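You operate a simulated robot arm through the tools that you are given. There is no shell and no other tool. Be economical: measure what you need, move in short steps, check, and stop when the job is done.

The job below is to be done with a simulated robot arm. You get a single attempt, and the scene is never put back.

Task
Scrub the short sleeve clean, then slide it on to its stand.
Fine: wet the blue scrubbing brush in the tray's water; brush back.

The check looks at the end state, three seconds after you hand in, the way a careful person would. Anything else that was tipped, shoved, dropped, spilled or broken makes it a failure.

Robot
A 6-joint arm with a two-finger parallel gripper, fixed in place. Base frame: the origin is at the foot of the arm, x ahead of it, y to its left, z up; the work surface is at about z = 0. Lengths are in mm, angles in rad, forces in N, time in s.
With the tool pointing down near the work surface it reaches from about 180 to 460 mm from the base axis. Its first joint turns from -1.222 to 1.222 rad. Payload 1.9 kg.
The TCP is the grasp point between the finger pads, 23 mm short of the fingertips. In the tool frame z runs along the fingers and y along their closing line. The gripper opens to 94 mm. The fingers are 38 mm wide and 10 mm thick; the gripper's body (54 by 96 mm) begins 39 mm behind the TCP.
Orientation is that of the tool frame in the base frame, as a unit quaternion [w, x, y, z]. With the fingers straight down and closing along the base's y, the tool's x points along the base's -x, its y along +y and its z along -z.

Tools
- The arm moves only by the tool apply_moves. Its argument "steps" is a list of rows, each an object (a shift or turn left out is 0, a gripper value left out holds the last) with "xyz": the shift along the tool's x, y, z in mm, a list of three; "rotation": the turn, a rotation vector about the tool's x, y, z in rad, a list of three; "jaw": the closure, from 0 (fully open) to 1 (shut). In form: [{"xyz": [x, y, z], "rotation": [rx, ry, rz], "jaw": jaw}, ...]. A call has 1 to 10 rows; each row is the pose to reach, as a shift and turn from the pose commanded when the call began, along the tool's axes at that moment. Each row takes 0.2 s and may step no farther than 50 mm and 0.15 rad from the row before; otherwise, or with a gripper value out of range, the whole call is refused. A pose out of reach is approached as far as the arm can. The call stops where the force on the tool passes 40 N (or 10 N more than at its start, if that is more) or the arm is blocked; 0.2 s more then pass. The fingers move at their own pace (about 108 mm/s each) and stop on an object; they squeeze with about 31 N. The grip force told is the motor's: it shows also when the fingers shut on nothing. Time passes only in rows, and 0.2 s behind the last, so rows that repeat a pose let the fingers close. The reply holds the time, the measured pose of the TCP, the force on the tool along the base axes, the opening and the grip force, in the units named above and with some noise.
- Cameras (640 x 400 px; columns grow to the right, rows downward): "scene" is fixed at [45.8, 325.4, 437.8]; the picture's right is [-0.78, -0.63, 0.00], its down [-0.29, 0.35, -0.89] and it looks along [0.56, -0.69, -0.46] (base axes); focal length 295 px, centre (320, 200). "wrist" rides on the gripper at [-39, 0, -44] in the tool frame; the picture's right is [0.00, -1.00, 0.00], its down [0.97, 0.00, -0.24] and it looks along [0.24, 0.00, 0.97] (tool axes); focal length 218 px, centre (320, 200). There is no depth. A picture from a camera that has moved, and an enlarged one, comes with that camera's place and axes in the base frame and with its lens. The place of the scene camera against the robot may be out by one fixed shift of up to 25 mm in any direction.
- capture(camera): a new picture of that camera. The clock stands still meanwhile.
- enlarge(camera, box): a new picture of the part [left, top, right, bottom] of that camera's present view, enlarged. The clock stands still meanwhile.
- finish_job(): hands the job in; it is judged then, once.

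Go step by step. Nothing tells you positions but the pictures and the camera data: compare them with the known pose of the tool, close in by small moves and look again before you grip or let go. The budget is 120 turns and 64 pictures, counting those below and the enlarged ones. Unless the task says otherwise, let go and move clear before handing in, and close with one line.

The tools are called as name(argument=value, ...) on one line, values as JSON. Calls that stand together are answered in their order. apply_moves: Moves the arm, as the interface text tells. Its arguments: {"type":"object","properties":{"steps":{"type":"array","items":{"type":"object","properties":{"xyz":{"type":"array","items":{"type":"number"}},"rotation":{"type":"array","items":{"type":"number"}},"jaw":{"type":"number"}}}}},"required":["steps"]} The other tools are called the same way: capture (camera) takes a picture; enlarge (camera, box) takes an enlarged picture of a part of a camera's view; finish_job () hands the job in.

At the start:

```text
time_s: 0.0
tcp_pos: [314.0, -108.5, 309.2]
tool_rot: [0.0, -0.001, 1.0, 0.0]
wrist_force: [-0.1, -1.0, 0.6]
gripper_width: 94.0
grip_force: 0.0
```

scene: 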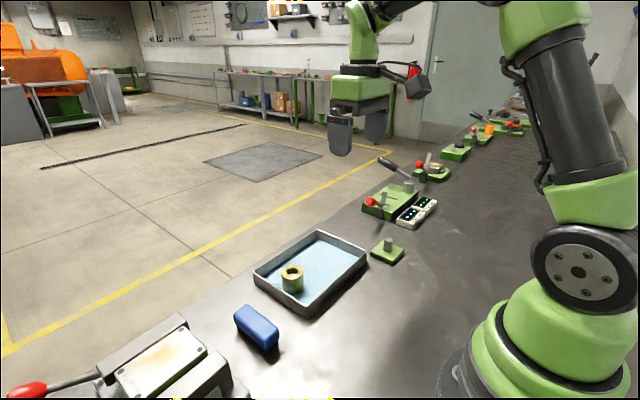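
wrist: 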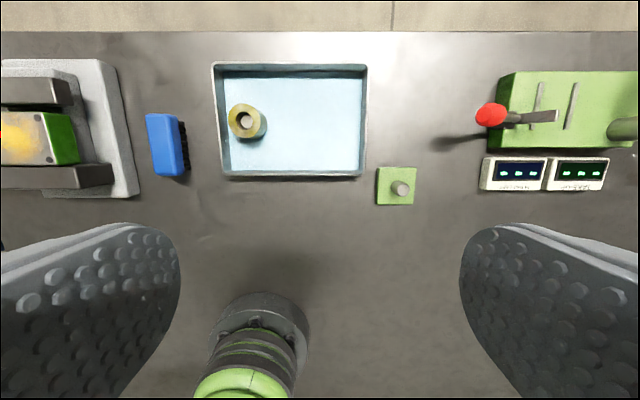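

The wrist view shows the brush near (355,110), the tray ahead with the sleeve near (388,-6), and a peg stand near (291,-226). I'll look closer before moving.

enlarge(camera="wrist", box=[130, 50, 290, 200])

enlarge(camera="scene", box=[220, 170, 440, 360])

enlarge(camera="wrist", box=[360, 50, 640, 220])

```text
2.67 times, centred on (210, 125) of wrist
camera zoom: at [353.5, -110.3, 354.6], right [0.0, -1.0, 0.0], down [-0.97, 0.0, 0.24], along [-0.24, 0.0, -0.97], focal length 582 px, centre (613, 400)
```

zoom: 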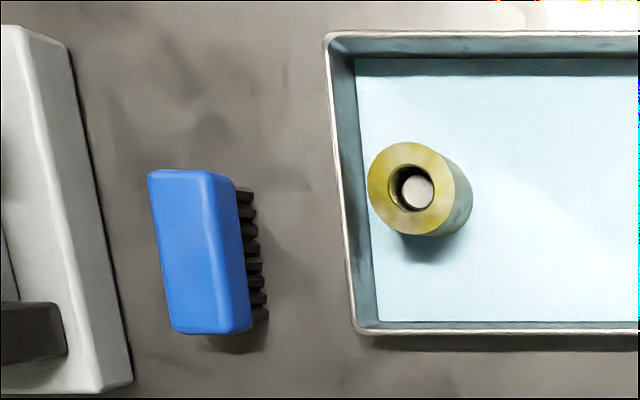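

```text
2.11 times, centred on (330, 265) of scene
camera zoom: at [45.8, 325.4, 437.8], right [-0.78, -0.63, 0.0], down [-0.29, 0.35, -0.89], along [0.56, -0.69, -0.46], focal length 620 px, centre (299, 63)
```

zoom: 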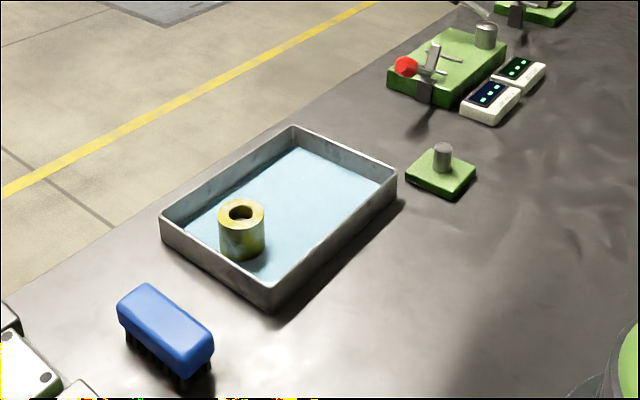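

```text
2.29 times, centred on (500, 135) of wrist
camera zoom: at [353.5, -110.3, 354.6], right [0.0, -1.0, 0.0], down [-0.97, 0.0, 0.24], along [-0.24, 0.0, -0.97], focal length 499 px, centre (-91, 349)
```

zoom: 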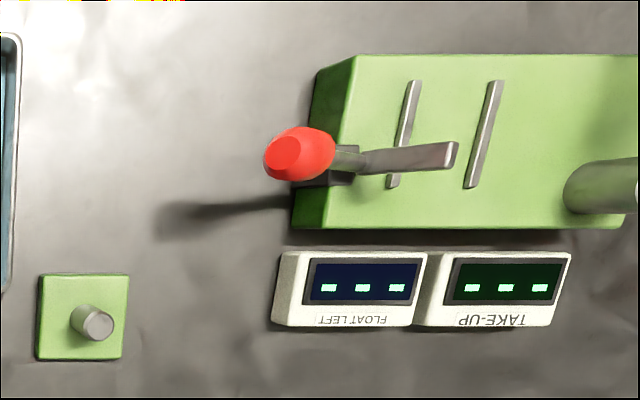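

The sleeve stands in the water over a peg, grimy on its outer wall. The brush lies bristles down; I'll move over it for a closer look.

apply_moves(steps=[{"xyz": [-8, 44, 15]}, {"xyz": [-16, 88, 30]}, {"xyz": [-24, 132, 45]}, {"xyz": [-32, 176, 65]}, {"xyz": [-36, 218, 90]}])

capture(camera="wrist")

capture(camera="scene")

```text
time_s: 1.2
tcp_pos: [347.4, 107.1, 218.9]
tool_rot: [0.0, -0.001, 1.0, 0.0]
wrist_force: [0.4, 0.8, -0.8]
gripper_width: 94.1
grip_force: 0.1
```

```text
58 pictures are left
camera wrist: at [387.1, 105.6, 263.4], right [0.0, -1.0, 0.0], down [-0.97, 0.0, 0.24], along [-0.24, 0.0, -0.97], focal length 218 px, centre (320, 200)
```

wrist: 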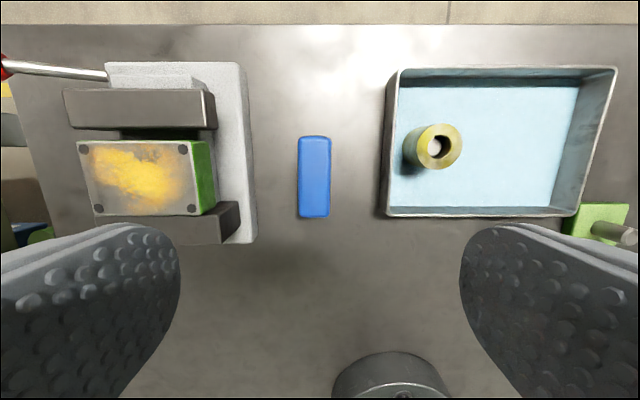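

```text
57 pictures are left
```

scene: 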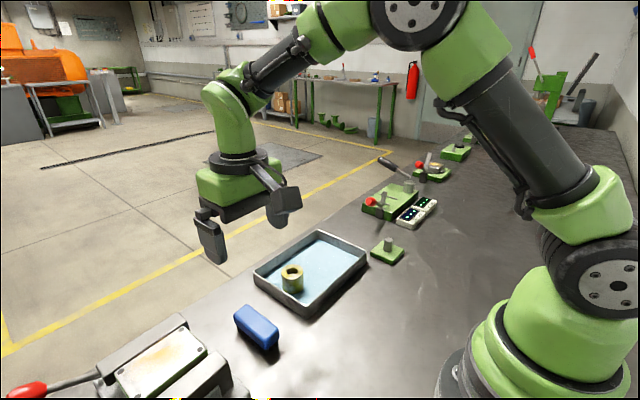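

The brush is about 82×32 mm, its top at z≈40, centred about (356,112), with the long axis along x. I'll descend with a narrowed jaw and recheck.

apply_moves(steps=[{"xyz": [-8, 5, 45], "jaw": 0.4}, {"xyz": [-8, 5, 90], "jaw": 0.4}, {"xyz": [-8, 5, 125], "jaw": 0.4}])

capture(camera="wrist")

enlarge(camera="scene", box=[180, 220, 400, 360])

```text
time_s: 2.0
tcp_pos: [355.8, 111.9, 91.6]
tool_rot: [0.0, 0.0, 1.0, 0.0]
wrist_force: [0.0, -0.1, 1.5]
gripper_width: 56.6
grip_force: 0.0
```

```text
56 pictures are left
camera wrist: at [395.2, 110.1, 137.4], right [0.0, -1.0, 0.0], down [-0.97, 0.0, 0.24], along [-0.24, 0.0, -0.97], focal length 218 px, centre (320, 200)
```

wrist: 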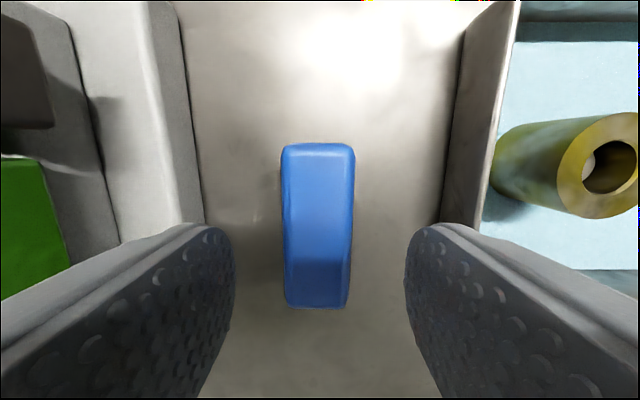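

```text
2.86 times, centred on (290, 290) of scene
camera zoom: at [45.8, 325.4, 437.8], right [-0.78, -0.63, 0.0], down [-0.29, 0.35, -0.89], along [0.56, -0.69, -0.46], focal length 842 px, centre (406, -57)
```

zoom: 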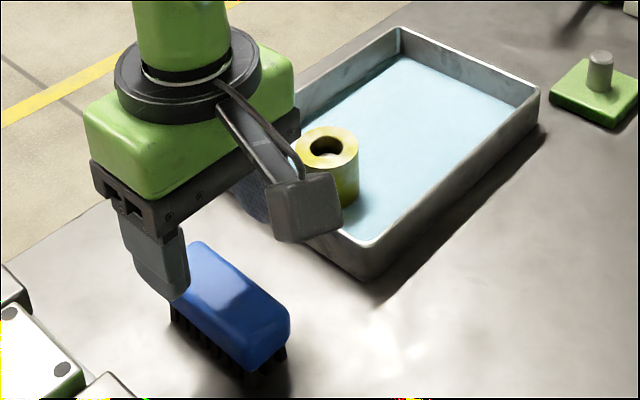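

The brush is centred between the fingers. I'll descend so the tips sit around z≈20 and close.

apply_moves(steps=[{"xyz": [0, 0, 25], "jaw": 0.4}, {"xyz": [0, 0, 49], "jaw": 0.4}, {"xyz": [0, 0, 49], "jaw": 0.4}, {"xyz": [0, 0, 49], "jaw": 0.8}, {"xyz": [0, 0, 49], "jaw": 0.8}, {"xyz": [0, 0, 49], "jaw": 0.8}])

enlarge(camera="scene", box=[180, 220, 400, 360])

```text
time_s: 3.4
tcp_pos: [355.8, 112.2, 45.1]
tool_rot: [0.0, 0.0, 1.0, 0.0]
wrist_force: [0.5, -0.2, -0.2]
gripper_width: 33.4
grip_force: 31.0
```

```text
2.86 times, centred on (290, 290) of scene
camera zoom: at [45.8, 325.4, 437.8], right [-0.78, -0.63, 0.0], down [-0.29, 0.35, -0.89], along [0.56, -0.69, -0.46], focal length 842 px, centre (406, -57)
```

zoom: 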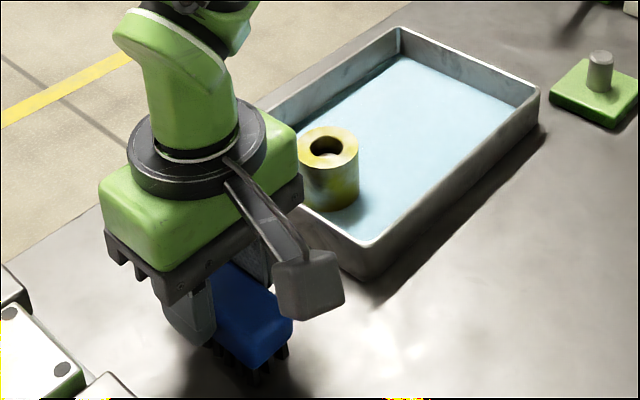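

The brush is gripped. I'll lift it high, carry it over the free part of the water at about (386,-105), and lower it toward the surface.

apply_moves(steps=[{"xyz": [0, 0, -48]}, {"xyz": [0, 0, -95]}, {"xyz": [-6, -44, -100]}, {"xyz": [-12, -88, -100]}, {"xyz": [-18, -132, -100]}, {"xyz": [-24, -176, -100]}, {"xyz": [-30, -217, -100]}, {"xyz": [-30, -217, -60]}, {"xyz": [-30, -217, -35]}])

capture(camera="wrist")

enlarge(camera="scene", box=[220, 170, 440, 330])

```text
time_s: 5.4
tcp_pos: [386.8, -104.7, 78.6]
tool_rot: [0.0, 0.0, 1.0, -0.001]
wrist_force: [0.1, -0.4, 0.4]
gripper_width: 18.7
grip_force: 0.2
```

```text
53 pictures are left
camera wrist: at [426.9, -105.7, 124.7], right [0.0, -1.0, 0.0], down [-0.97, 0.0, 0.24], along [-0.24, 0.0, -0.97], focal length 218 px, centre (320, 200)
```

wrist: 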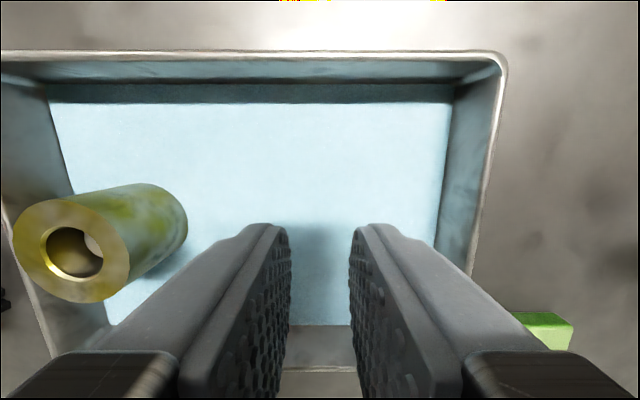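

```text
2.50 times, centred on (330, 250) of scene
camera zoom: at [45.8, 325.3, 437.8], right [-0.78, -0.63, 0.0], down [-0.29, 0.35, -0.89], along [0.56, -0.69, -0.46], focal length 736 px, centre (295, 75)
```

zoom: 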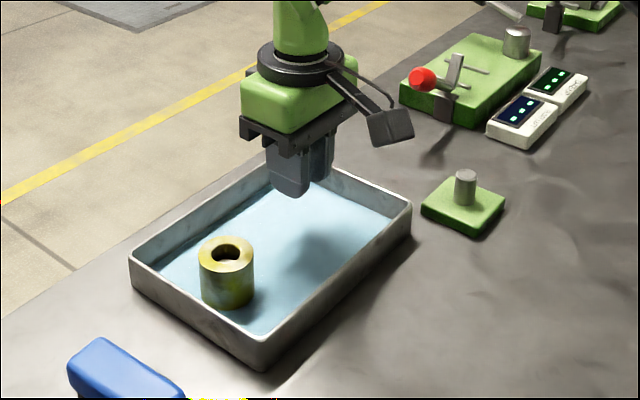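

The brush slipped out of the fingers, as I gripped it too high. I'll look at where it is now.

capture(camera="scene")

enlarge(camera="scene", box=[200, 280, 320, 370])

```text
51 pictures are left
```

scene: 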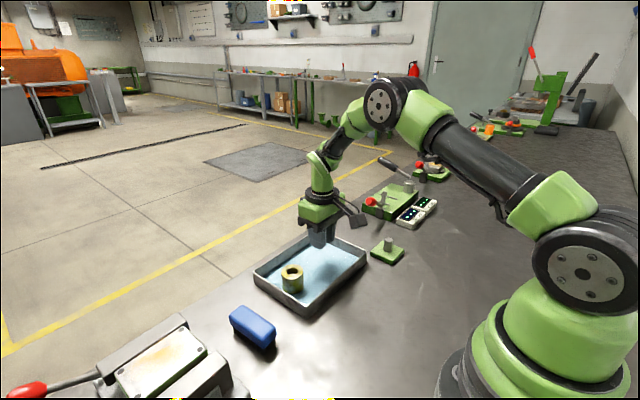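

```text
4.44 times, centred on (260, 325) of scene
camera zoom: at [45.8, 325.3, 437.8], right [-0.78, -0.63, 0.0], down [-0.29, 0.35, -0.89], along [0.56, -0.69, -0.46], focal length 1309 px, centre (587, -356)
```

zoom: 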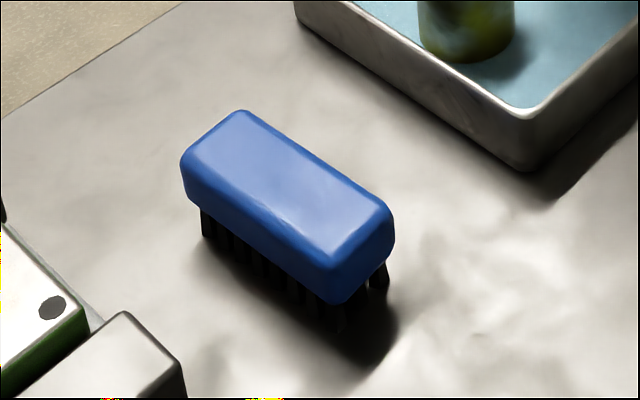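

The brush is still upright, shifted and turned a little. I'll go back above it.

apply_moves(steps=[{"xyz": [0, 0, -40]}, {"xyz": [6, 44, -65]}, {"xyz": [12, 88, -65]}, {"xyz": [18, 132, -65], "jaw": 0.4}, {"xyz": [24, 176, -65], "jaw": 0.4}, {"xyz": [30, 217, -55], "jaw": 0.4}])

capture(camera="wrist")

```text
refused: row 2 steps farther than a row can; nothing moved
```

```text
49 pictures are left
camera wrist: at [426.9, -105.7, 124.7], right [0.0, -1.0, 0.0], down [-0.97, 0.0, 0.24], along [-0.24, 0.0, -0.97], focal length 218 px, centre (320, 200)
```

wrist: 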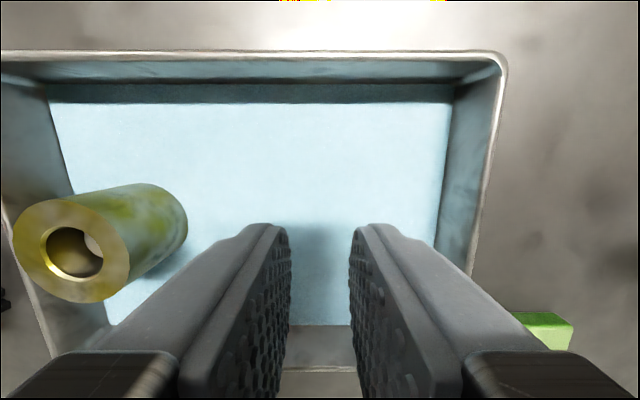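

One row's step was too long and the call was refused, so nothing moved. I'll use smaller increments.

apply_moves(steps=[{"xyz": [0, 0, -48]}, {"xyz": [5, 42, -65]}, {"xyz": [11, 86, -65]}, {"xyz": [17, 130, -65], "jaw": 0.4}, {"xyz": [23, 174, -65], "jaw": 0.4}, {"xyz": [30, 217, -55], "jaw": 0.4}])

capture(camera="wrist")

```text
time_s: 6.8
tcp_pos: [357.2, 112.7, 133.8]
tool_rot: [-0.001, 0.001, 1.0, 0.0]
wrist_force: [0.3, -0.8, 0.4]
gripper_width: 56.4
grip_force: 0.0
```

```text
48 pictures are left
camera wrist: at [396.9, 112.0, 179.2], right [0.0, -1.0, 0.0], down [-0.97, 0.0, 0.24], along [-0.24, 0.0, -0.97], focal length 218 px, centre (320, 200)
```

wrist: 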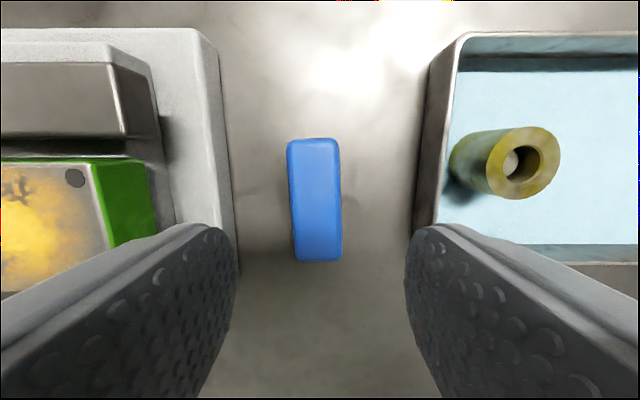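

The brush is centred near (362,114). I'll grip it lower this time with TCP z≈34, then do a slow test lift.

apply_moves(steps=[{"xyz": [-5.5, 2, 40], "jaw": 0.4}, {"xyz": [-5.5, 2, 75], "jaw": 0.4}, {"xyz": [-5.5, 2, 100], "jaw": 0.4}, {"xyz": [-5.5, 2, 100], "jaw": 0.4}, {"xyz": [-5.5, 2, 100], "jaw": 1.0}, {"xyz": [-5.5, 2, 100], "jaw": 1.0}, {"xyz": [-5.5, 2, 100], "jaw": 1.0}])

apply_moves(steps=[{"xyz": [0, 0, -10]}, {"xyz": [0, 0, -20]}, {"xyz": [0, 0, -30]}, {"xyz": [0, 0, -45]}, {"xyz": [0, 0, -60]}])

enlarge(camera="scene", box=[170, 200, 390, 360])

```text
time_s: 8.4
tcp_pos: [362.7, 114.7, 35.7]
tool_rot: [0.0, 0.0, 1.0, 0.0]
wrist_force: [0.1, 0.5, 0.2]
gripper_width: 33.5
grip_force: 31.1
```

```text
time_s: 9.6
tcp_pos: [361.0, 115.5, 94.8]
tool_rot: [-0.001, 0.0, 1.0, 0.0]
wrist_force: [-0.4, 0.3, -0.7]
gripper_width: 33.2
grip_force: 31.2
```

```text
2.50 times, centred on (280, 280) of scene
camera zoom: at [45.9, 325.4, 437.8], right [-0.78, -0.63, 0.0], down [-0.29, 0.35, -0.89], along [0.56, -0.69, -0.46], focal length 736 px, centre (420, 0)
```

zoom: 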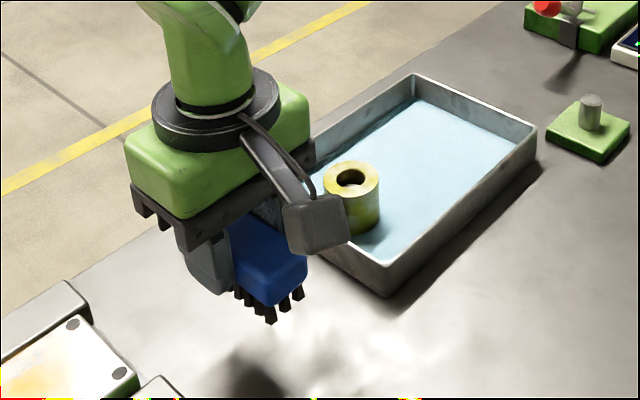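

The brush holds firmly now, with bristle tips about 35 mm below the TCP. I'll carry it to the water and dip.

apply_moves(steps=[{"xyz": [0, 0, -35]}, {"xyz": [-4, -35, -45]}, {"xyz": [-8, -72, -45]}, {"xyz": [-12, -109, -45]}, {"xyz": [-16, -146, -45]}, {"xyz": [-20, -183, -45]}, {"xyz": [-24, -217, -45]}, {"xyz": [-24, -217, -10]}, {"xyz": [-24, -217, 20]}, {"xyz": [-24, -217, 38]}])

enlarge(camera="scene", box=[230, 180, 420, 330])

```text
time_s: 11.8
tcp_pos: [387.5, -103.0, 57.9]
tool_rot: [0.0, 0.0, 1.0, -0.001]
wrist_force: [1.3, 0.7, -1.2]
gripper_width: 33.2
grip_force: 31.4
```

```text
2.67 times, centred on (325, 255) of scene
camera zoom: at [45.8, 325.3, 437.8], right [-0.78, -0.63, 0.0], down [-0.29, 0.35, -0.89], along [0.56, -0.69, -0.46], focal length 786 px, centre (307, 53)
```

zoom: 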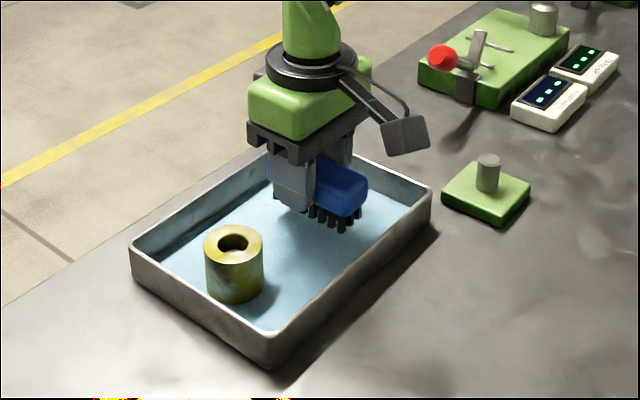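

apply_moves(steps=[{"xyz": [0, 0, 8]}, {"xyz": [0, 0, 14]}, {"xyz": [0, 0, 17]}, {"xyz": [0, 8, 17]}, {"xyz": [0, -4, 17]}, {"xyz": [0, 4, 17]}, {"xyz": [0, 0, 17]}])

enlarge(camera="scene", box=[230, 180, 420, 330])

```text
time_s: 13.4
tcp_pos: [386.8, -100.5, 42.3]
tool_rot: [0.001, -0.001, 1.0, 0.0]
wrist_force: [0.5, 0.6, 0.2]
gripper_width: 33.2
grip_force: 30.9
```

```text
2.67 times, centred on (325, 255) of scene
camera zoom: at [45.8, 325.4, 437.8], right [-0.78, -0.63, 0.0], down [-0.29, 0.35, -0.89], along [0.56, -0.69, -0.46], focal length 786 px, centre (307, 53)
```

zoom: 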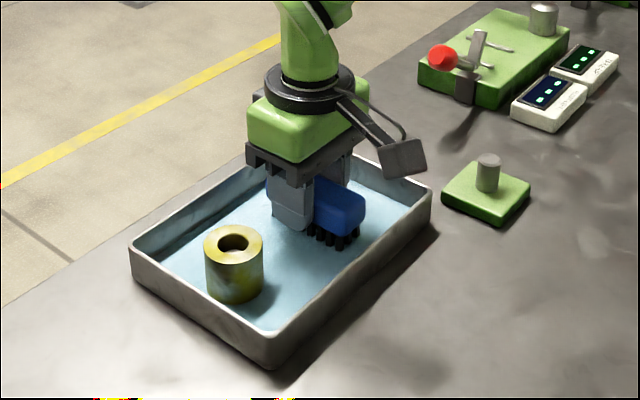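

The water surface is very low, so I'll press gently until the bristles touch the floor.

apply_moves(steps=[{"xyz": [0, 0, 2]}, {"xyz": [0, 0, 4]}, {"xyz": [0, 4, 5]}, {"xyz": [0, -4, 5]}, {"xyz": [0, 0, 5]}])

enlarge(camera="scene", box=[260, 200, 380, 300])

```text
time_s: 14.6
tcp_pos: [387.5, -102.7, 35.8]
tool_rot: [0.002, 0.0, 1.0, -0.001]
wrist_force: [2.1, -10.0, 26.8]
gripper_width: 33.4
grip_force: 31.0
```

```text
4.00 times, centred on (320, 250) of scene
camera zoom: at [45.8, 325.4, 437.8], right [-0.78, -0.63, 0.0], down [-0.29, 0.35, -0.89], along [0.56, -0.69, -0.46], focal length 1178 px, centre (320, 0)
```

zoom: 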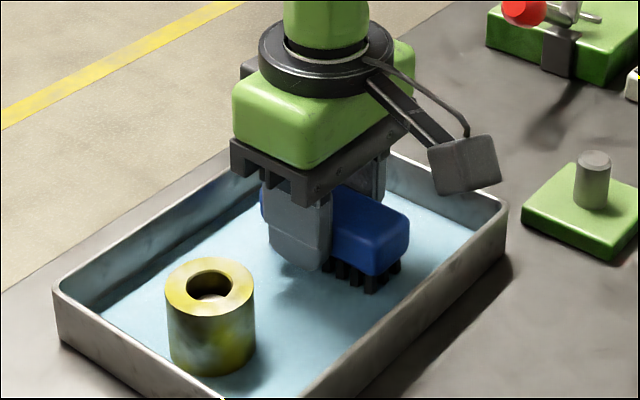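

The bristles touched the floor and are wet. I'll lift and go above the sleeve to start with its top.

apply_moves(steps=[{"xyz": [0, 0, -40]}, {"xyz": [0, 0, -75]}, {"xyz": [0, 32, -75]}, {"xyz": [0, 64, -75]}, {"xyz": [0, 95, -75]}, {"xyz": [0, 95, -54]}])

enlarge(camera="scene", box=[230, 180, 390, 310])

```text
time_s: 16.0
tcp_pos: [386.1, -7.8, 90.4]
tool_rot: [0.0, 0.0, 1.0, 0.0]
wrist_force: [0.0, -0.7, 0.0]
gripper_width: 33.2
grip_force: 30.9
```

```text
3.08 times, centred on (310, 245) of scene
camera zoom: at [45.8, 325.4, 437.8], right [-0.78, -0.63, 0.0], down [-0.29, 0.35, -0.89], along [0.56, -0.69, -0.46], focal length 906 px, centre (351, 62)
```

zoom: 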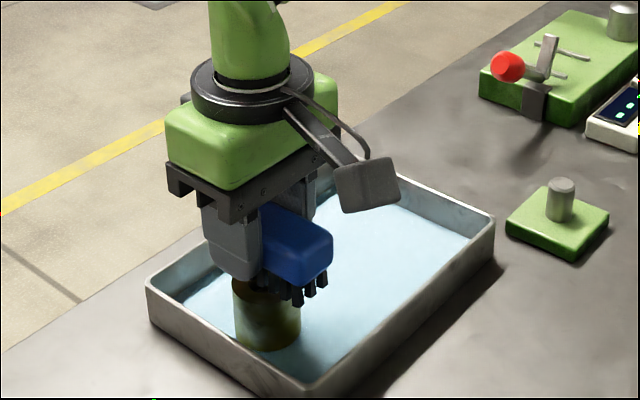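

Bristles hover a few mm above the sleeve. I'll lower them to light contact and stroke.

apply_moves(steps=[{"xyz": [0, 0, 3]}, {"xyz": [0, 0, 5]}, {"xyz": [0, 0, 6.5]}, {"xyz": [0, 8, 6.5]}, {"xyz": [0, -8, 6.5]}, {"xyz": [0, 8, 6.5]}, {"xyz": [0, -8, 6.5]}, {"xyz": [0, 0, 6.5]}])

enlarge(camera="scene", box=[230, 180, 390, 310])

```text
time_s: 17.8
tcp_pos: [385.0, -7.7, 83.3]
tool_rot: [-0.001, 0.0, 1.0, 0.0]
wrist_force: [-0.7, -0.2, -0.2]
gripper_width: 33.3
grip_force: 30.7
```

```text
3.08 times, centred on (310, 245) of scene
camera zoom: at [45.9, 325.3, 437.8], right [-0.78, -0.63, 0.0], down [-0.29, 0.35, -0.89], along [0.56, -0.69, -0.46], focal length 906 px, centre (351, 62)
```

zoom: 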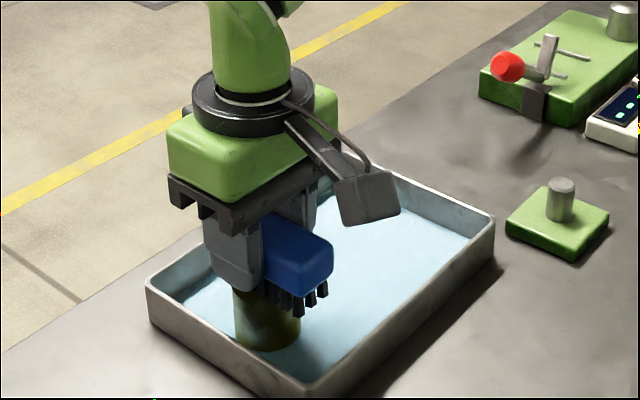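

No contact yet. I'll lower further in 1 mm steps while stroking.

apply_moves(steps=[{"xyz": [0, 0, 1]}, {"xyz": [0, 0, 2]}, {"xyz": [0, 0, 3]}, {"xyz": [0, 0, 4]}, {"xyz": [0, 0, 5]}])

```text
time_s: 19.0
tcp_pos: [386.4, -5.9, 79.1]
tool_rot: [0.002, 0.0, 1.0, 0.001]
wrist_force: [-6.9, -2.4, 25.4]
gripper_width: 33.5
grip_force: 30.9
```

In contact at about 25 N. I'll ease up a little and stroke in y and x.

apply_moves(steps=[{"xyz": [0, 0, -0.7]}, {"xyz": [0, 10, -0.7]}, {"xyz": [0, -10, -0.7]}, {"xyz": [0, 10, -0.7]}, {"xyz": [0, -10, -0.7]}, {"xyz": [0, 0, -0.7]}, {"xyz": [12, 0, -0.7]}, {"xyz": [-12, 0, -0.7]}, {"xyz": [0, 0, -0.7]}])

apply_moves(steps=[{"xyz": [0, 0, -40]}, {"xyz": [0, -35, -50]}, {"xyz": [0, -75, -50]}])

enlarge(camera="scene", box=[250, 230, 350, 310])

capture(camera="wrist")

```text
time_s: 21.0
tcp_pos: [387.3, -5.9, 79.0]
tool_rot: [0.0, -0.001, 1.0, 0.0]
wrist_force: [1.7, -0.5, 5.8]
gripper_width: 33.1
grip_force: 31.4
```

```text
time_s: 21.8
tcp_pos: [385.4, -79.3, 129.4]
tool_rot: [0.0, 0.0, 1.0, 0.001]
wrist_force: [0.1, 0.7, -1.0]
gripper_width: 33.4
grip_force: 30.9
```

```text
5.00 times, centred on (300, 270) of scene
camera zoom: at [45.8, 325.4, 437.8], right [-0.78, -0.63, 0.0], down [-0.29, 0.35, -0.89], along [0.56, -0.69, -0.46], focal length 1473 px, centre (420, -150)
```

zoom: 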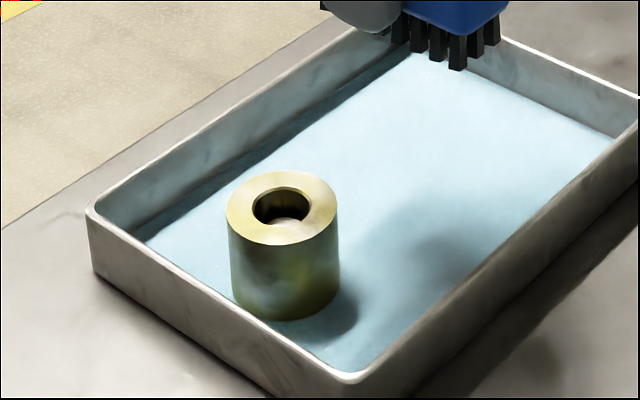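

```text
40 pictures are left
camera wrist: at [425.4, -81.4, 175.0], right [0.0, -1.0, 0.0], down [-0.97, 0.0, 0.24], along [-0.24, 0.0, -0.97], focal length 218 px, centre (320, 200)
```

wrist: 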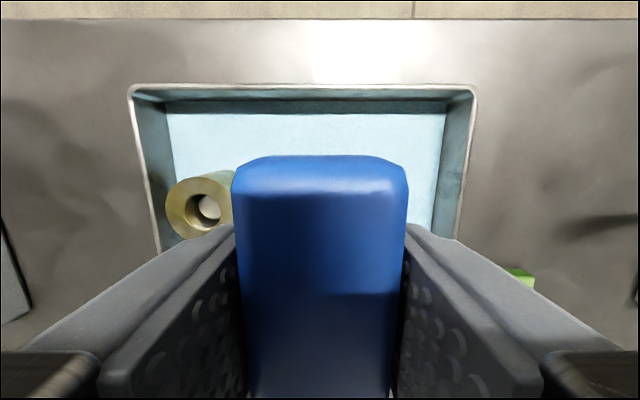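

The top has clearly cleared, though the side still shows some grime. I'll scrub the top more and see whether the side changes too.

apply_moves(steps=[{"xyz": [0, 37, 0]}, {"xyz": [0, 73, 0]}, {"xyz": [0, 73, 35]}, {"xyz": [0, 73, 48]}, {"xyz": [0, 73, 50.5]}])

apply_moves(steps=[{"xyz": [0, 12, 0]}, {"xyz": [0, -12, 0]}, {"xyz": [0, 12, 0]}, {"xyz": [0, -12, 0]}, {"xyz": [0, 12, 0]}, {"xyz": [0, -12, 0]}, {"xyz": [0, 12, 0]}, {"xyz": [0, -12, 0]}, {"xyz": [0, 0, 0]}])

apply_moves(steps=[{"xyz": [0, 0, -40]}, {"xyz": [0, -35, -50]}, {"xyz": [0, -75, -50]}])

enlarge(camera="scene", box=[250, 230, 350, 310])

```text
time_s: 23.0
tcp_pos: [387.2, -4.5, 80.7]
tool_rot: [0.0, 0.0, 1.0, 0.0]
wrist_force: [0.5, 0.4, 0.0]
gripper_width: 33.2
grip_force: 31.0
```

```text
time_s: 25.0
tcp_pos: [389.1, -6.7, 79.2]
tool_rot: [0.001, 0.0, 1.0, 0.0]
wrist_force: [0.1, -2.6, 7.0]
gripper_width: 33.6
grip_force: 31.5
```

```text
time_s: 25.8
tcp_pos: [387.1, -83.0, 129.0]
tool_rot: [0.0, -0.001, 1.0, 0.0]
wrist_force: [0.1, -0.4, -0.6]
gripper_width: 33.5
grip_force: 31.4
```

```text
5.00 times, centred on (300, 270) of scene
camera zoom: at [45.8, 325.4, 437.8], right [-0.78, -0.63, 0.0], down [-0.29, 0.35, -0.89], along [0.56, -0.69, -0.46], focal length 1473 px, centre (420, -150)
```

zoom: 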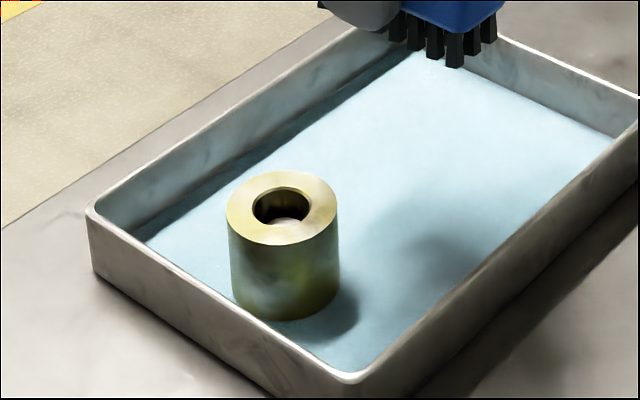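

Barely any change that time, so the brush may need more water or pressure. I'll re-wet it and then scrub harder.

apply_moves(steps=[{"xyz": [0, -22, 40]}, {"xyz": [0, -22, 75]}, {"xyz": [0, -22, 88]}, {"xyz": [0, -18, 89]}, {"xyz": [0, -26, 89]}, {"xyz": [0, -18, 89]}, {"xyz": [0, -22, 89]}, {"xyz": [0, -22, 50]}, {"xyz": [0, -22, 10]}, {"xyz": [0, -22, 0]}])

apply_moves(steps=[{"xyz": [0, 35, 0]}, {"xyz": [0, 70, 0]}, {"xyz": [0, 96, 0]}, {"xyz": [0, 96, 35]}, {"xyz": [0, 96, 48]}, {"xyz": [0, 96, 51]}])

```text
time_s: 28.0
tcp_pos: [387.8, -105.1, 129.4]
tool_rot: [0.0, 0.0, 1.0, -0.001]
wrist_force: [-0.3, -0.3, -1.1]
gripper_width: 33.3
grip_force: 30.7
```

```text
time_s: 29.4
tcp_pos: [389.9, -9.1, 79.5]
tool_rot: [0.001, 0.002, 1.0, 0.0]
wrist_force: [-8.3, 1.4, 23.8]
gripper_width: 33.3
grip_force: 31.1
```

apply_moves(steps=[{"xyz": [0, 14, 0]}, {"xyz": [0, -14, 0]}, {"xyz": [0, 14, 0]}, {"xyz": [0, -14, 0]}, {"xyz": [0, 14, 0]}, {"xyz": [0, -14, 0]}, {"xyz": [0, 0, 0]}, {"xyz": [14, 0, 0]}, {"xyz": [-14, 0, 0]}, {"xyz": [0, 0, 0]}])

apply_moves(steps=[{"xyz": [0, 0, -40]}, {"xyz": [0, -35, -50]}, {"xyz": [0, -75, -50]}])

enlarge(camera="scene", box=[250, 230, 350, 310])

```text
time_s: 31.6
tcp_pos: [385.0, -8.3, 75.2]
tool_rot: [-0.002, 0.0, 1.0, 0.0]
wrist_force: [0.8, 0.3, 1.3]
gripper_width: 33.4
grip_force: 31.5
```

```text
time_s: 32.4
tcp_pos: [387.6, -84.5, 126.0]
tool_rot: [0.0, 0.0, 1.0, 0.0]
wrist_force: [-0.4, 0.3, -0.8]
gripper_width: 33.1
grip_force: 30.7
```

```text
5.00 times, centred on (300, 270) of scene
camera zoom: at [45.8, 325.4, 437.8], right [-0.78, -0.63, 0.0], down [-0.29, 0.35, -0.89], along [0.56, -0.69, -0.46], focal length 1473 px, centre (420, -150)
```

zoom: 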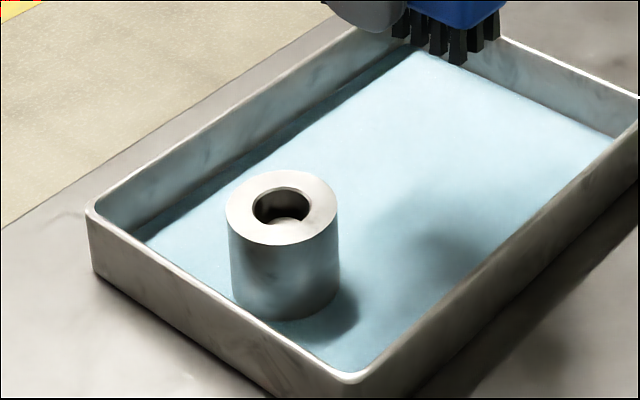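

The grime is gone all over and the sleeve is steel grey. I'll check the side closely for leftovers.

enlarge(camera="scene", box=[275, 250, 325, 300])

enlarge(camera="wrist", box=[130, 150, 250, 250])

```text
8.00 times, centred on (300, 275) of scene
camera zoom: at [45.8, 325.4, 437.8], right [-0.78, -0.63, 0.0], down [-0.29, 0.35, -0.89], along [0.56, -0.69, -0.46], focal length 2357 px, centre (480, -400)
```

zoom: 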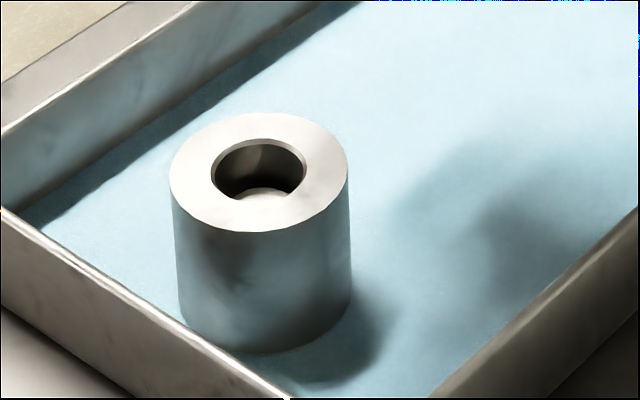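

```text
4.00 times, centred on (190, 200) of wrist
camera zoom: at [427.7, -85.7, 171.8], right [0.0, -1.0, 0.0], down [-0.97, 0.0, 0.24], along [-0.24, 0.0, -0.97], focal length 873 px, centre (840, 200)
```

zoom: 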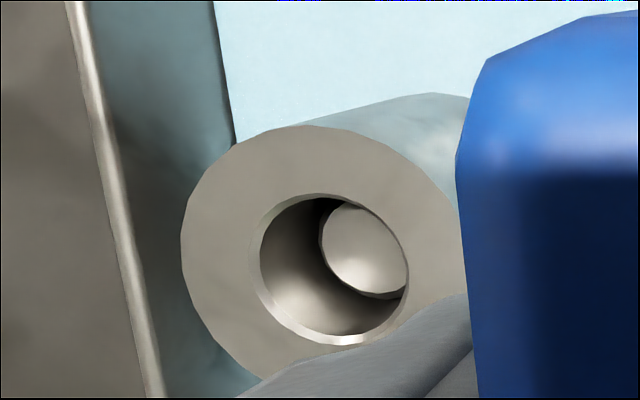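

The sleeve is clean. I'll carry the brush back to its original place at about (355.5,111.5).

apply_moves(steps=[{"xyz": [6, 38, -8]}, {"xyz": [12, 77, -8]}, {"xyz": [18, 117, -8]}, {"xyz": [25, 157, -8]}, {"xyz": [32, 196, -8]}, {"xyz": [32, 196, 35]}, {"xyz": [32, 196, 60]}, {"xyz": [32, 196, 80]}])

capture(camera="wrist")

enlarge(camera="scene", box=[180, 250, 340, 370])

```text
time_s: 34.2
tcp_pos: [356.6, 112.1, 44.9]
tool_rot: [-0.001, 0.001, 1.0, 0.0]
wrist_force: [0.5, 0.1, -0.1]
gripper_width: 33.4
grip_force: 30.7
```

```text
35 pictures are left
camera wrist: at [396.7, 110.6, 90.8], right [0.0, -1.0, 0.0], down [-0.97, 0.0, 0.24], along [-0.24, 0.0, -0.97], focal length 218 px, centre (320, 200)
```

wrist: 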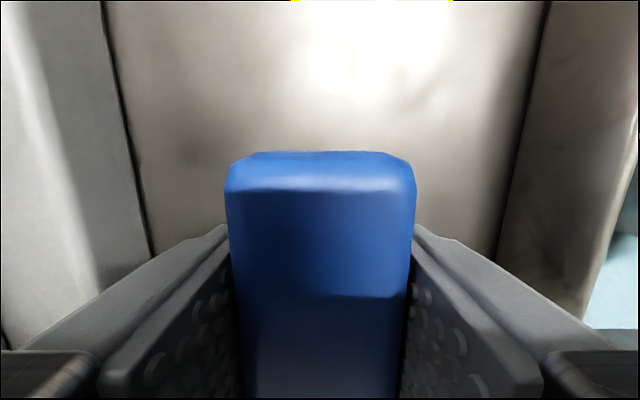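

```text
3.33 times, centred on (260, 310) of scene
camera zoom: at [45.8, 325.4, 437.8], right [-0.78, -0.63, 0.0], down [-0.29, 0.35, -0.89], along [0.56, -0.69, -0.46], focal length 982 px, centre (520, -167)
```

zoom: 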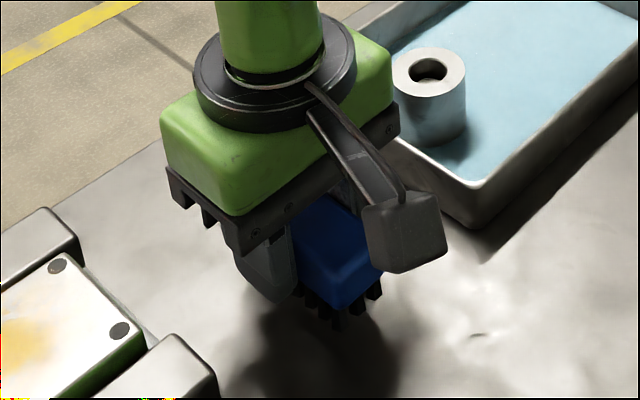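

Position looks right. I'll lower until the bristles touch the bench.

apply_moves(steps=[{"xyz": [0, 0, 5]}, {"xyz": [0, 0, 8]}, {"xyz": [0, 0, 10]}, {"xyz": [0, 0, 12]}])

```text
time_s: 35.2
tcp_pos: [356.1, 112.7, 35.7]
tool_rot: [0.001, 0.0, 1.0, 0.0]
wrist_force: [-0.1, 1.2, -1.5]
gripper_width: 33.5
grip_force: 31.0
```

apply_moves(steps=[{"xyz": [0, 0, 1]}, {"xyz": [0, 0, 2]}, {"xyz": [0, 0, 3]}, {"xyz": [0, 0, 4]}])

```text
time_s: 36.2
tcp_pos: [354.8, 112.4, 30.5]
tool_rot: [0.0, 0.001, 1.0, 0.0]
wrist_force: [-1.2, -0.4, -0.1]
gripper_width: 33.5
grip_force: 30.7
```

apply_moves(steps=[{"xyz": [0, 0, 0.7]}, {"xyz": [0, 0, 1.4]}, {"xyz": [0, 0, 2.1]}])

enlarge(camera="scene", box=[200, 270, 320, 360])

```text
time_s: 37.0
tcp_pos: [355.5, 112.3, 30.4]
tool_rot: [0.0, 0.001, 1.0, 0.0]
wrist_force: [-4.8, -0.7, 17.2]
gripper_width: 33.1
grip_force: 31.4
```

```text
4.44 times, centred on (260, 315) of scene
camera zoom: at [45.8, 325.3, 437.8], right [-0.78, -0.63, 0.0], down [-0.29, 0.35, -0.89], along [0.56, -0.69, -0.46], focal length 1309 px, centre (587, -311)
```

zoom: 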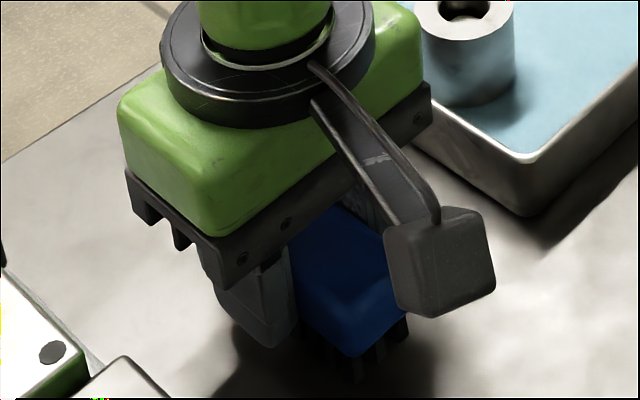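

Contact with the bench. I'll open partway, wait, and rise straight up.

apply_moves(steps=[{"xyz": [0, 0, -0.5], "jaw": 0.4}, {"xyz": [0, 0, -0.5], "jaw": 0.4}, {"xyz": [0, 0, -20], "jaw": 0.4}, {"xyz": [0, 0, -60], "jaw": 0.4}, {"xyz": [0, 0, -105], "jaw": 0.4}])

capture(camera="wrist")

```text
time_s: 38.2
tcp_pos: [354.5, 110.5, 136.5]
tool_rot: [-0.002, 0.0, 1.0, 0.0]
wrist_force: [-0.3, -1.7, 0.4]
gripper_width: 56.2
grip_force: 0.3
```

```text
32 pictures are left
camera wrist: at [394.3, 109.1, 180.9], right [0.0, -1.0, 0.0], down [-0.97, 0.0, 0.24], along [-0.24, 0.0, -0.97], focal length 218 px, centre (320, 200)
```

wrist: 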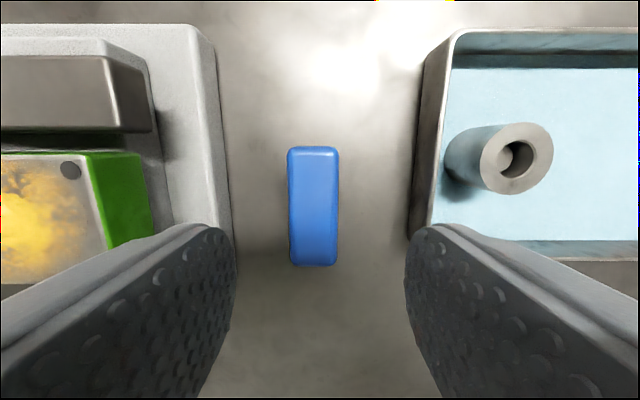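

The brush is back at about (356,113). Next is the sleeve: I'll move above it while yawing 90° so the fingers close along x, where there's room in the tray.

apply_moves(steps=[{"xyz": [-3, -12, 0], "rotation": [0, 0, 0.14]}, {"xyz": [-6, -24, 0], "rotation": [0, 0, 0.28]}, {"xyz": [-9, -36, 0], "rotation": [0, 0, 0.42]}, {"xyz": [-12, -48, 0], "rotation": [0, 0, 0.56]}, {"xyz": [-15, -60, 0], "rotation": [0, 0, 0.7]}, {"xyz": [-18, -72, 0], "rotation": [0, 0, 0.84]}, {"xyz": [-21, -84, 0], "rotation": [0, 0, 0.98]}, {"xyz": [-25, -96, 0], "rotation": [0, 0, 1.12]}, {"xyz": [-28, -108, 0], "rotation": [0, 0, 1.26]}, {"xyz": [-31, -120, 0], "rotation": [0, 0, 1.4]}])

apply_moves(steps=[{"rotation": [0, 0, 0.1]}, {"rotation": [0, 0, 0.1708], "jaw": 0.2}, {"rotation": [0, 0, 0.1708], "jaw": 0.2}])

capture(camera="wrist")

```text
time_s: 40.4
tcp_pos: [388.0, -8.5, 133.3]
tool_rot: [0.0, 0.645, 0.764, 0.0]
wrist_force: [-0.6, 0.9, -0.1]
gripper_width: 56.4
grip_force: 0.1
```

```text
time_s: 41.2
tcp_pos: [387.5, -7.6, 135.1]
tool_rot: [0.0, 0.708, 0.707, 0.0]
wrist_force: [-0.2, -0.2, 0.1]
gripper_width: 75.0
grip_force: 0.1
```

```text
31 pictures are left
camera wrist: at [388.2, -48.5, 179.4], right [-1.0, 0.0, 0.0], down [0.0, 0.97, 0.24], along [0.0, 0.24, -0.97], focal length 218 px, centre (320, 200)
```

wrist: 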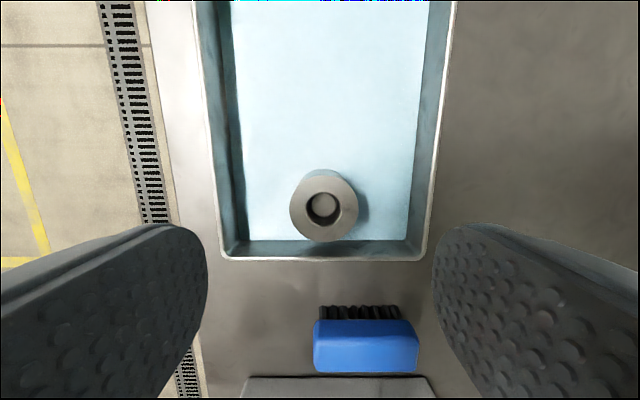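

The sleeve is about 43 mm in diameter, centred about (385.5,-10.5). I'll correct slightly and descend around it.

apply_moves(steps=[{"xyz": [-1.2, -2.5, 35], "jaw": 0.2}, {"xyz": [-1.2, -2.5, 70], "jaw": 0.2}, {"xyz": [-1.2, -2.5, 70], "jaw": 0.2}])

capture(camera="wrist")

```text
time_s: 42.0
tcp_pos: [384.0, -10.2, 66.0]
tool_rot: [-0.001, 0.707, 0.707, 0.001]
wrist_force: [0.1, -0.5, 0.5]
gripper_width: 75.1
grip_force: 0.0
```

```text
30 pictures are left
camera wrist: at [384.9, -50.2, 111.2], right [-1.0, 0.0, 0.0], down [0.0, 0.97, 0.24], along [0.0, 0.24, -0.97], focal length 218 px, centre (320, 200)
```

wrist: 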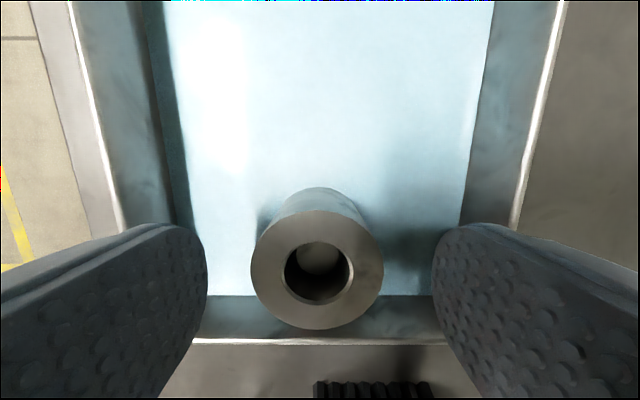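

apply_moves(steps=[{"xyz": [1, 1, 18], "jaw": 0.2}, {"xyz": [1, 1, 34], "jaw": 0.2}, {"xyz": [1, 1, 34], "jaw": 0.2}, {"xyz": [1, 1, 34], "jaw": 1.0}, {"xyz": [1, 1, 34], "jaw": 1.0}, {"xyz": [1, 1, 34], "jaw": 1.0}])

enlarge(camera="scene", box=[230, 180, 390, 310])

```text
time_s: 43.5
tcp_pos: [385.1, -7.4, 32.2]
tool_rot: [0.003, 0.706, 0.708, 0.002]
wrist_force: [0.7, 0.3, -0.8]
gripper_width: 43.6
grip_force: 31.3
stopped in row 6: the force on the tool passed its limit (the readings are from after the stop); the commanded pose is now the measured one
```

```text
3.08 times, centred on (310, 245) of scene
camera zoom: at [45.8, 325.4, 437.8], right [-0.78, -0.63, 0.0], down [-0.29, 0.35, -0.89], along [0.56, -0.69, -0.46], focal length 906 px, centre (351, 62)
```

zoom: 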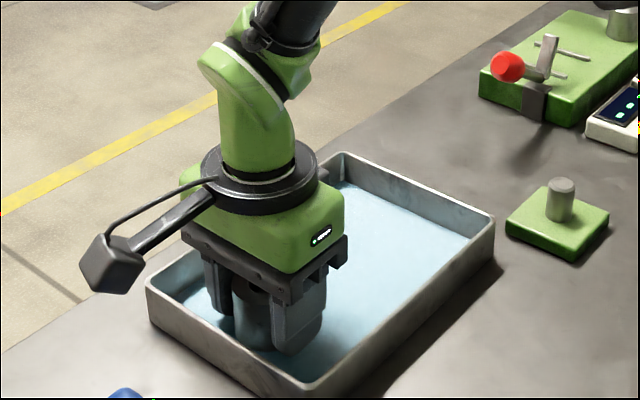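

The sleeve is gripped. I'll lift it slowly off its peg.

apply_moves(steps=[{"xyz": [0, 0, -10]}, {"xyz": [0, 0, -20]}, {"xyz": [0, 0, -32]}, {"xyz": [0, 0, -45]}, {"xyz": [0, 0, -60]}, {"xyz": [0, 0, -80]}, {"xyz": [0, 0, -95]}])

capture(camera="scene")

capture(camera="wrist")

```text
time_s: 45.1
tcp_pos: [383.8, -8.0, 126.0]
tool_rot: [0.003, 0.706, 0.708, 0.002]
wrist_force: [-0.4, -0.1, -2.2]
gripper_width: 44.1
grip_force: 31.4
```

```text
28 pictures are left
```

scene: 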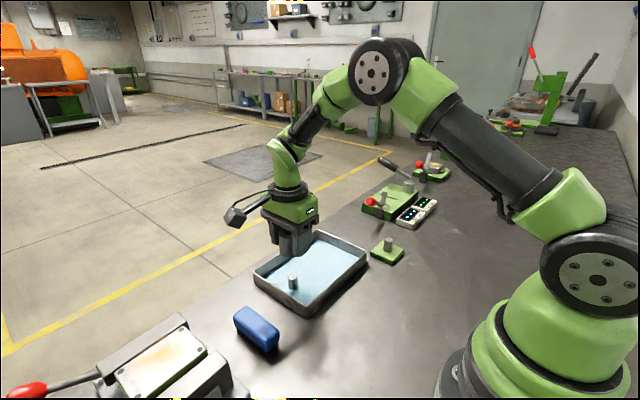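

```text
27 pictures are left
camera wrist: at [384.8, -47.2, 170.8], right [-1.0, 0.0, -0.01], down [0.0, 0.97, 0.24], along [0.01, 0.24, -0.97], focal length 218 px, centre (320, 200)
```

wrist: 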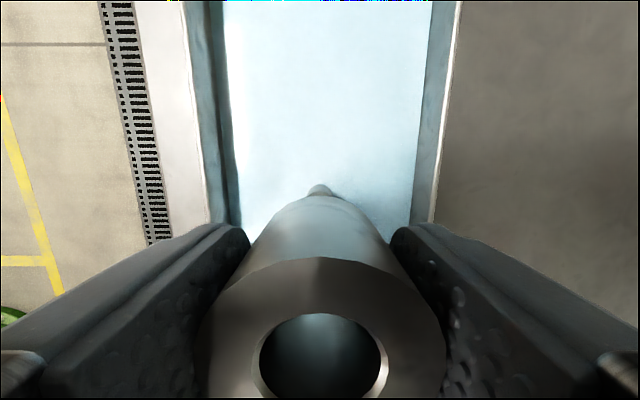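

The sleeve came off cleanly. The stand is at about (290,-233); I'll move to roughly (290,-165), keeping its peg in the wrist view to measure it.

apply_moves(steps=[{"xyz": [-32, -19, 0]}, {"xyz": [-64, -38, 0]}, {"xyz": [-96, -57, 0]}, {"xyz": [-128, -76, 0]}, {"xyz": [-157, -94, 0]}, {"xyz": [-157, -94, 0]}])

capture(camera="wrist")

capture(camera="scene")

```text
time_s: 46.5
tcp_pos: [288.0, -167.7, 128.2]
tool_rot: [0.002, 0.707, 0.708, 0.002]
wrist_force: [0.6, 0.6, -2.4]
gripper_width: 43.5
grip_force: 30.9
```

```text
26 pictures are left
camera wrist: at [289.0, -207.5, 172.6], right [-1.0, 0.0, -0.01], down [0.0, 0.97, 0.24], along [0.01, 0.24, -0.97], focal length 218 px, centre (320, 200)
```

wrist: 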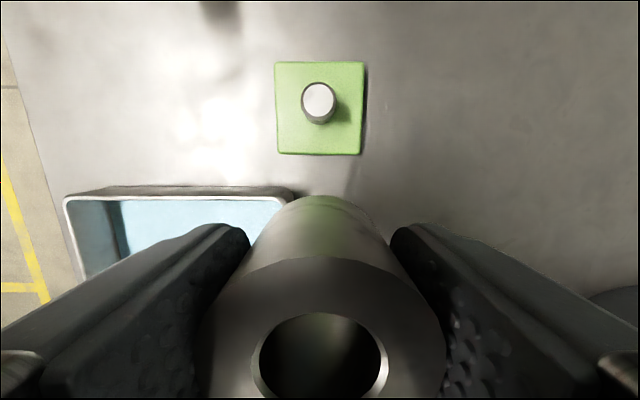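

```text
25 pictures are left
```

scene: 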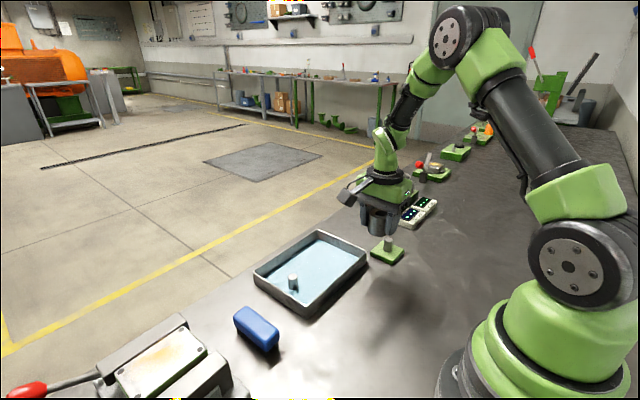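

The peg top is at about (290.5,-235) and the clearance looks small. I'll zoom for a precise measurement of both peg and bore.

enlarge(camera="wrist", box=[260, 50, 380, 170])

enlarge(camera="wrist", box=[190, 250, 450, 400])

```text
3.33 times, centred on (320, 110) of wrist
camera zoom: at [289.0, -207.5, 172.6], right [-1.0, 0.0, -0.01], down [0.0, 0.97, 0.24], along [0.01, 0.24, -0.97], focal length 728 px, centre (320, 500)
```

zoom: 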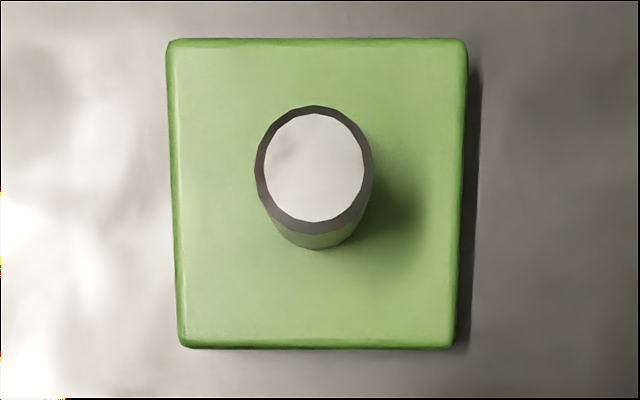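

```text
2.46 times, centred on (320, 325) of wrist
camera zoom: at [289.0, -207.5, 172.6], right [-1.0, 0.0, -0.01], down [0.0, 0.97, 0.24], along [0.01, 0.24, -0.97], focal length 537 px, centre (320, -108)
```

zoom: 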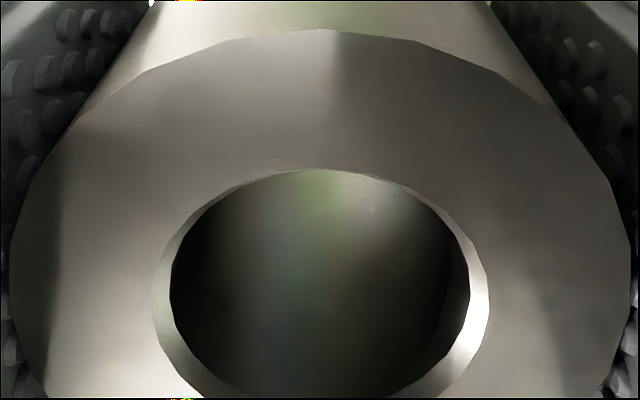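

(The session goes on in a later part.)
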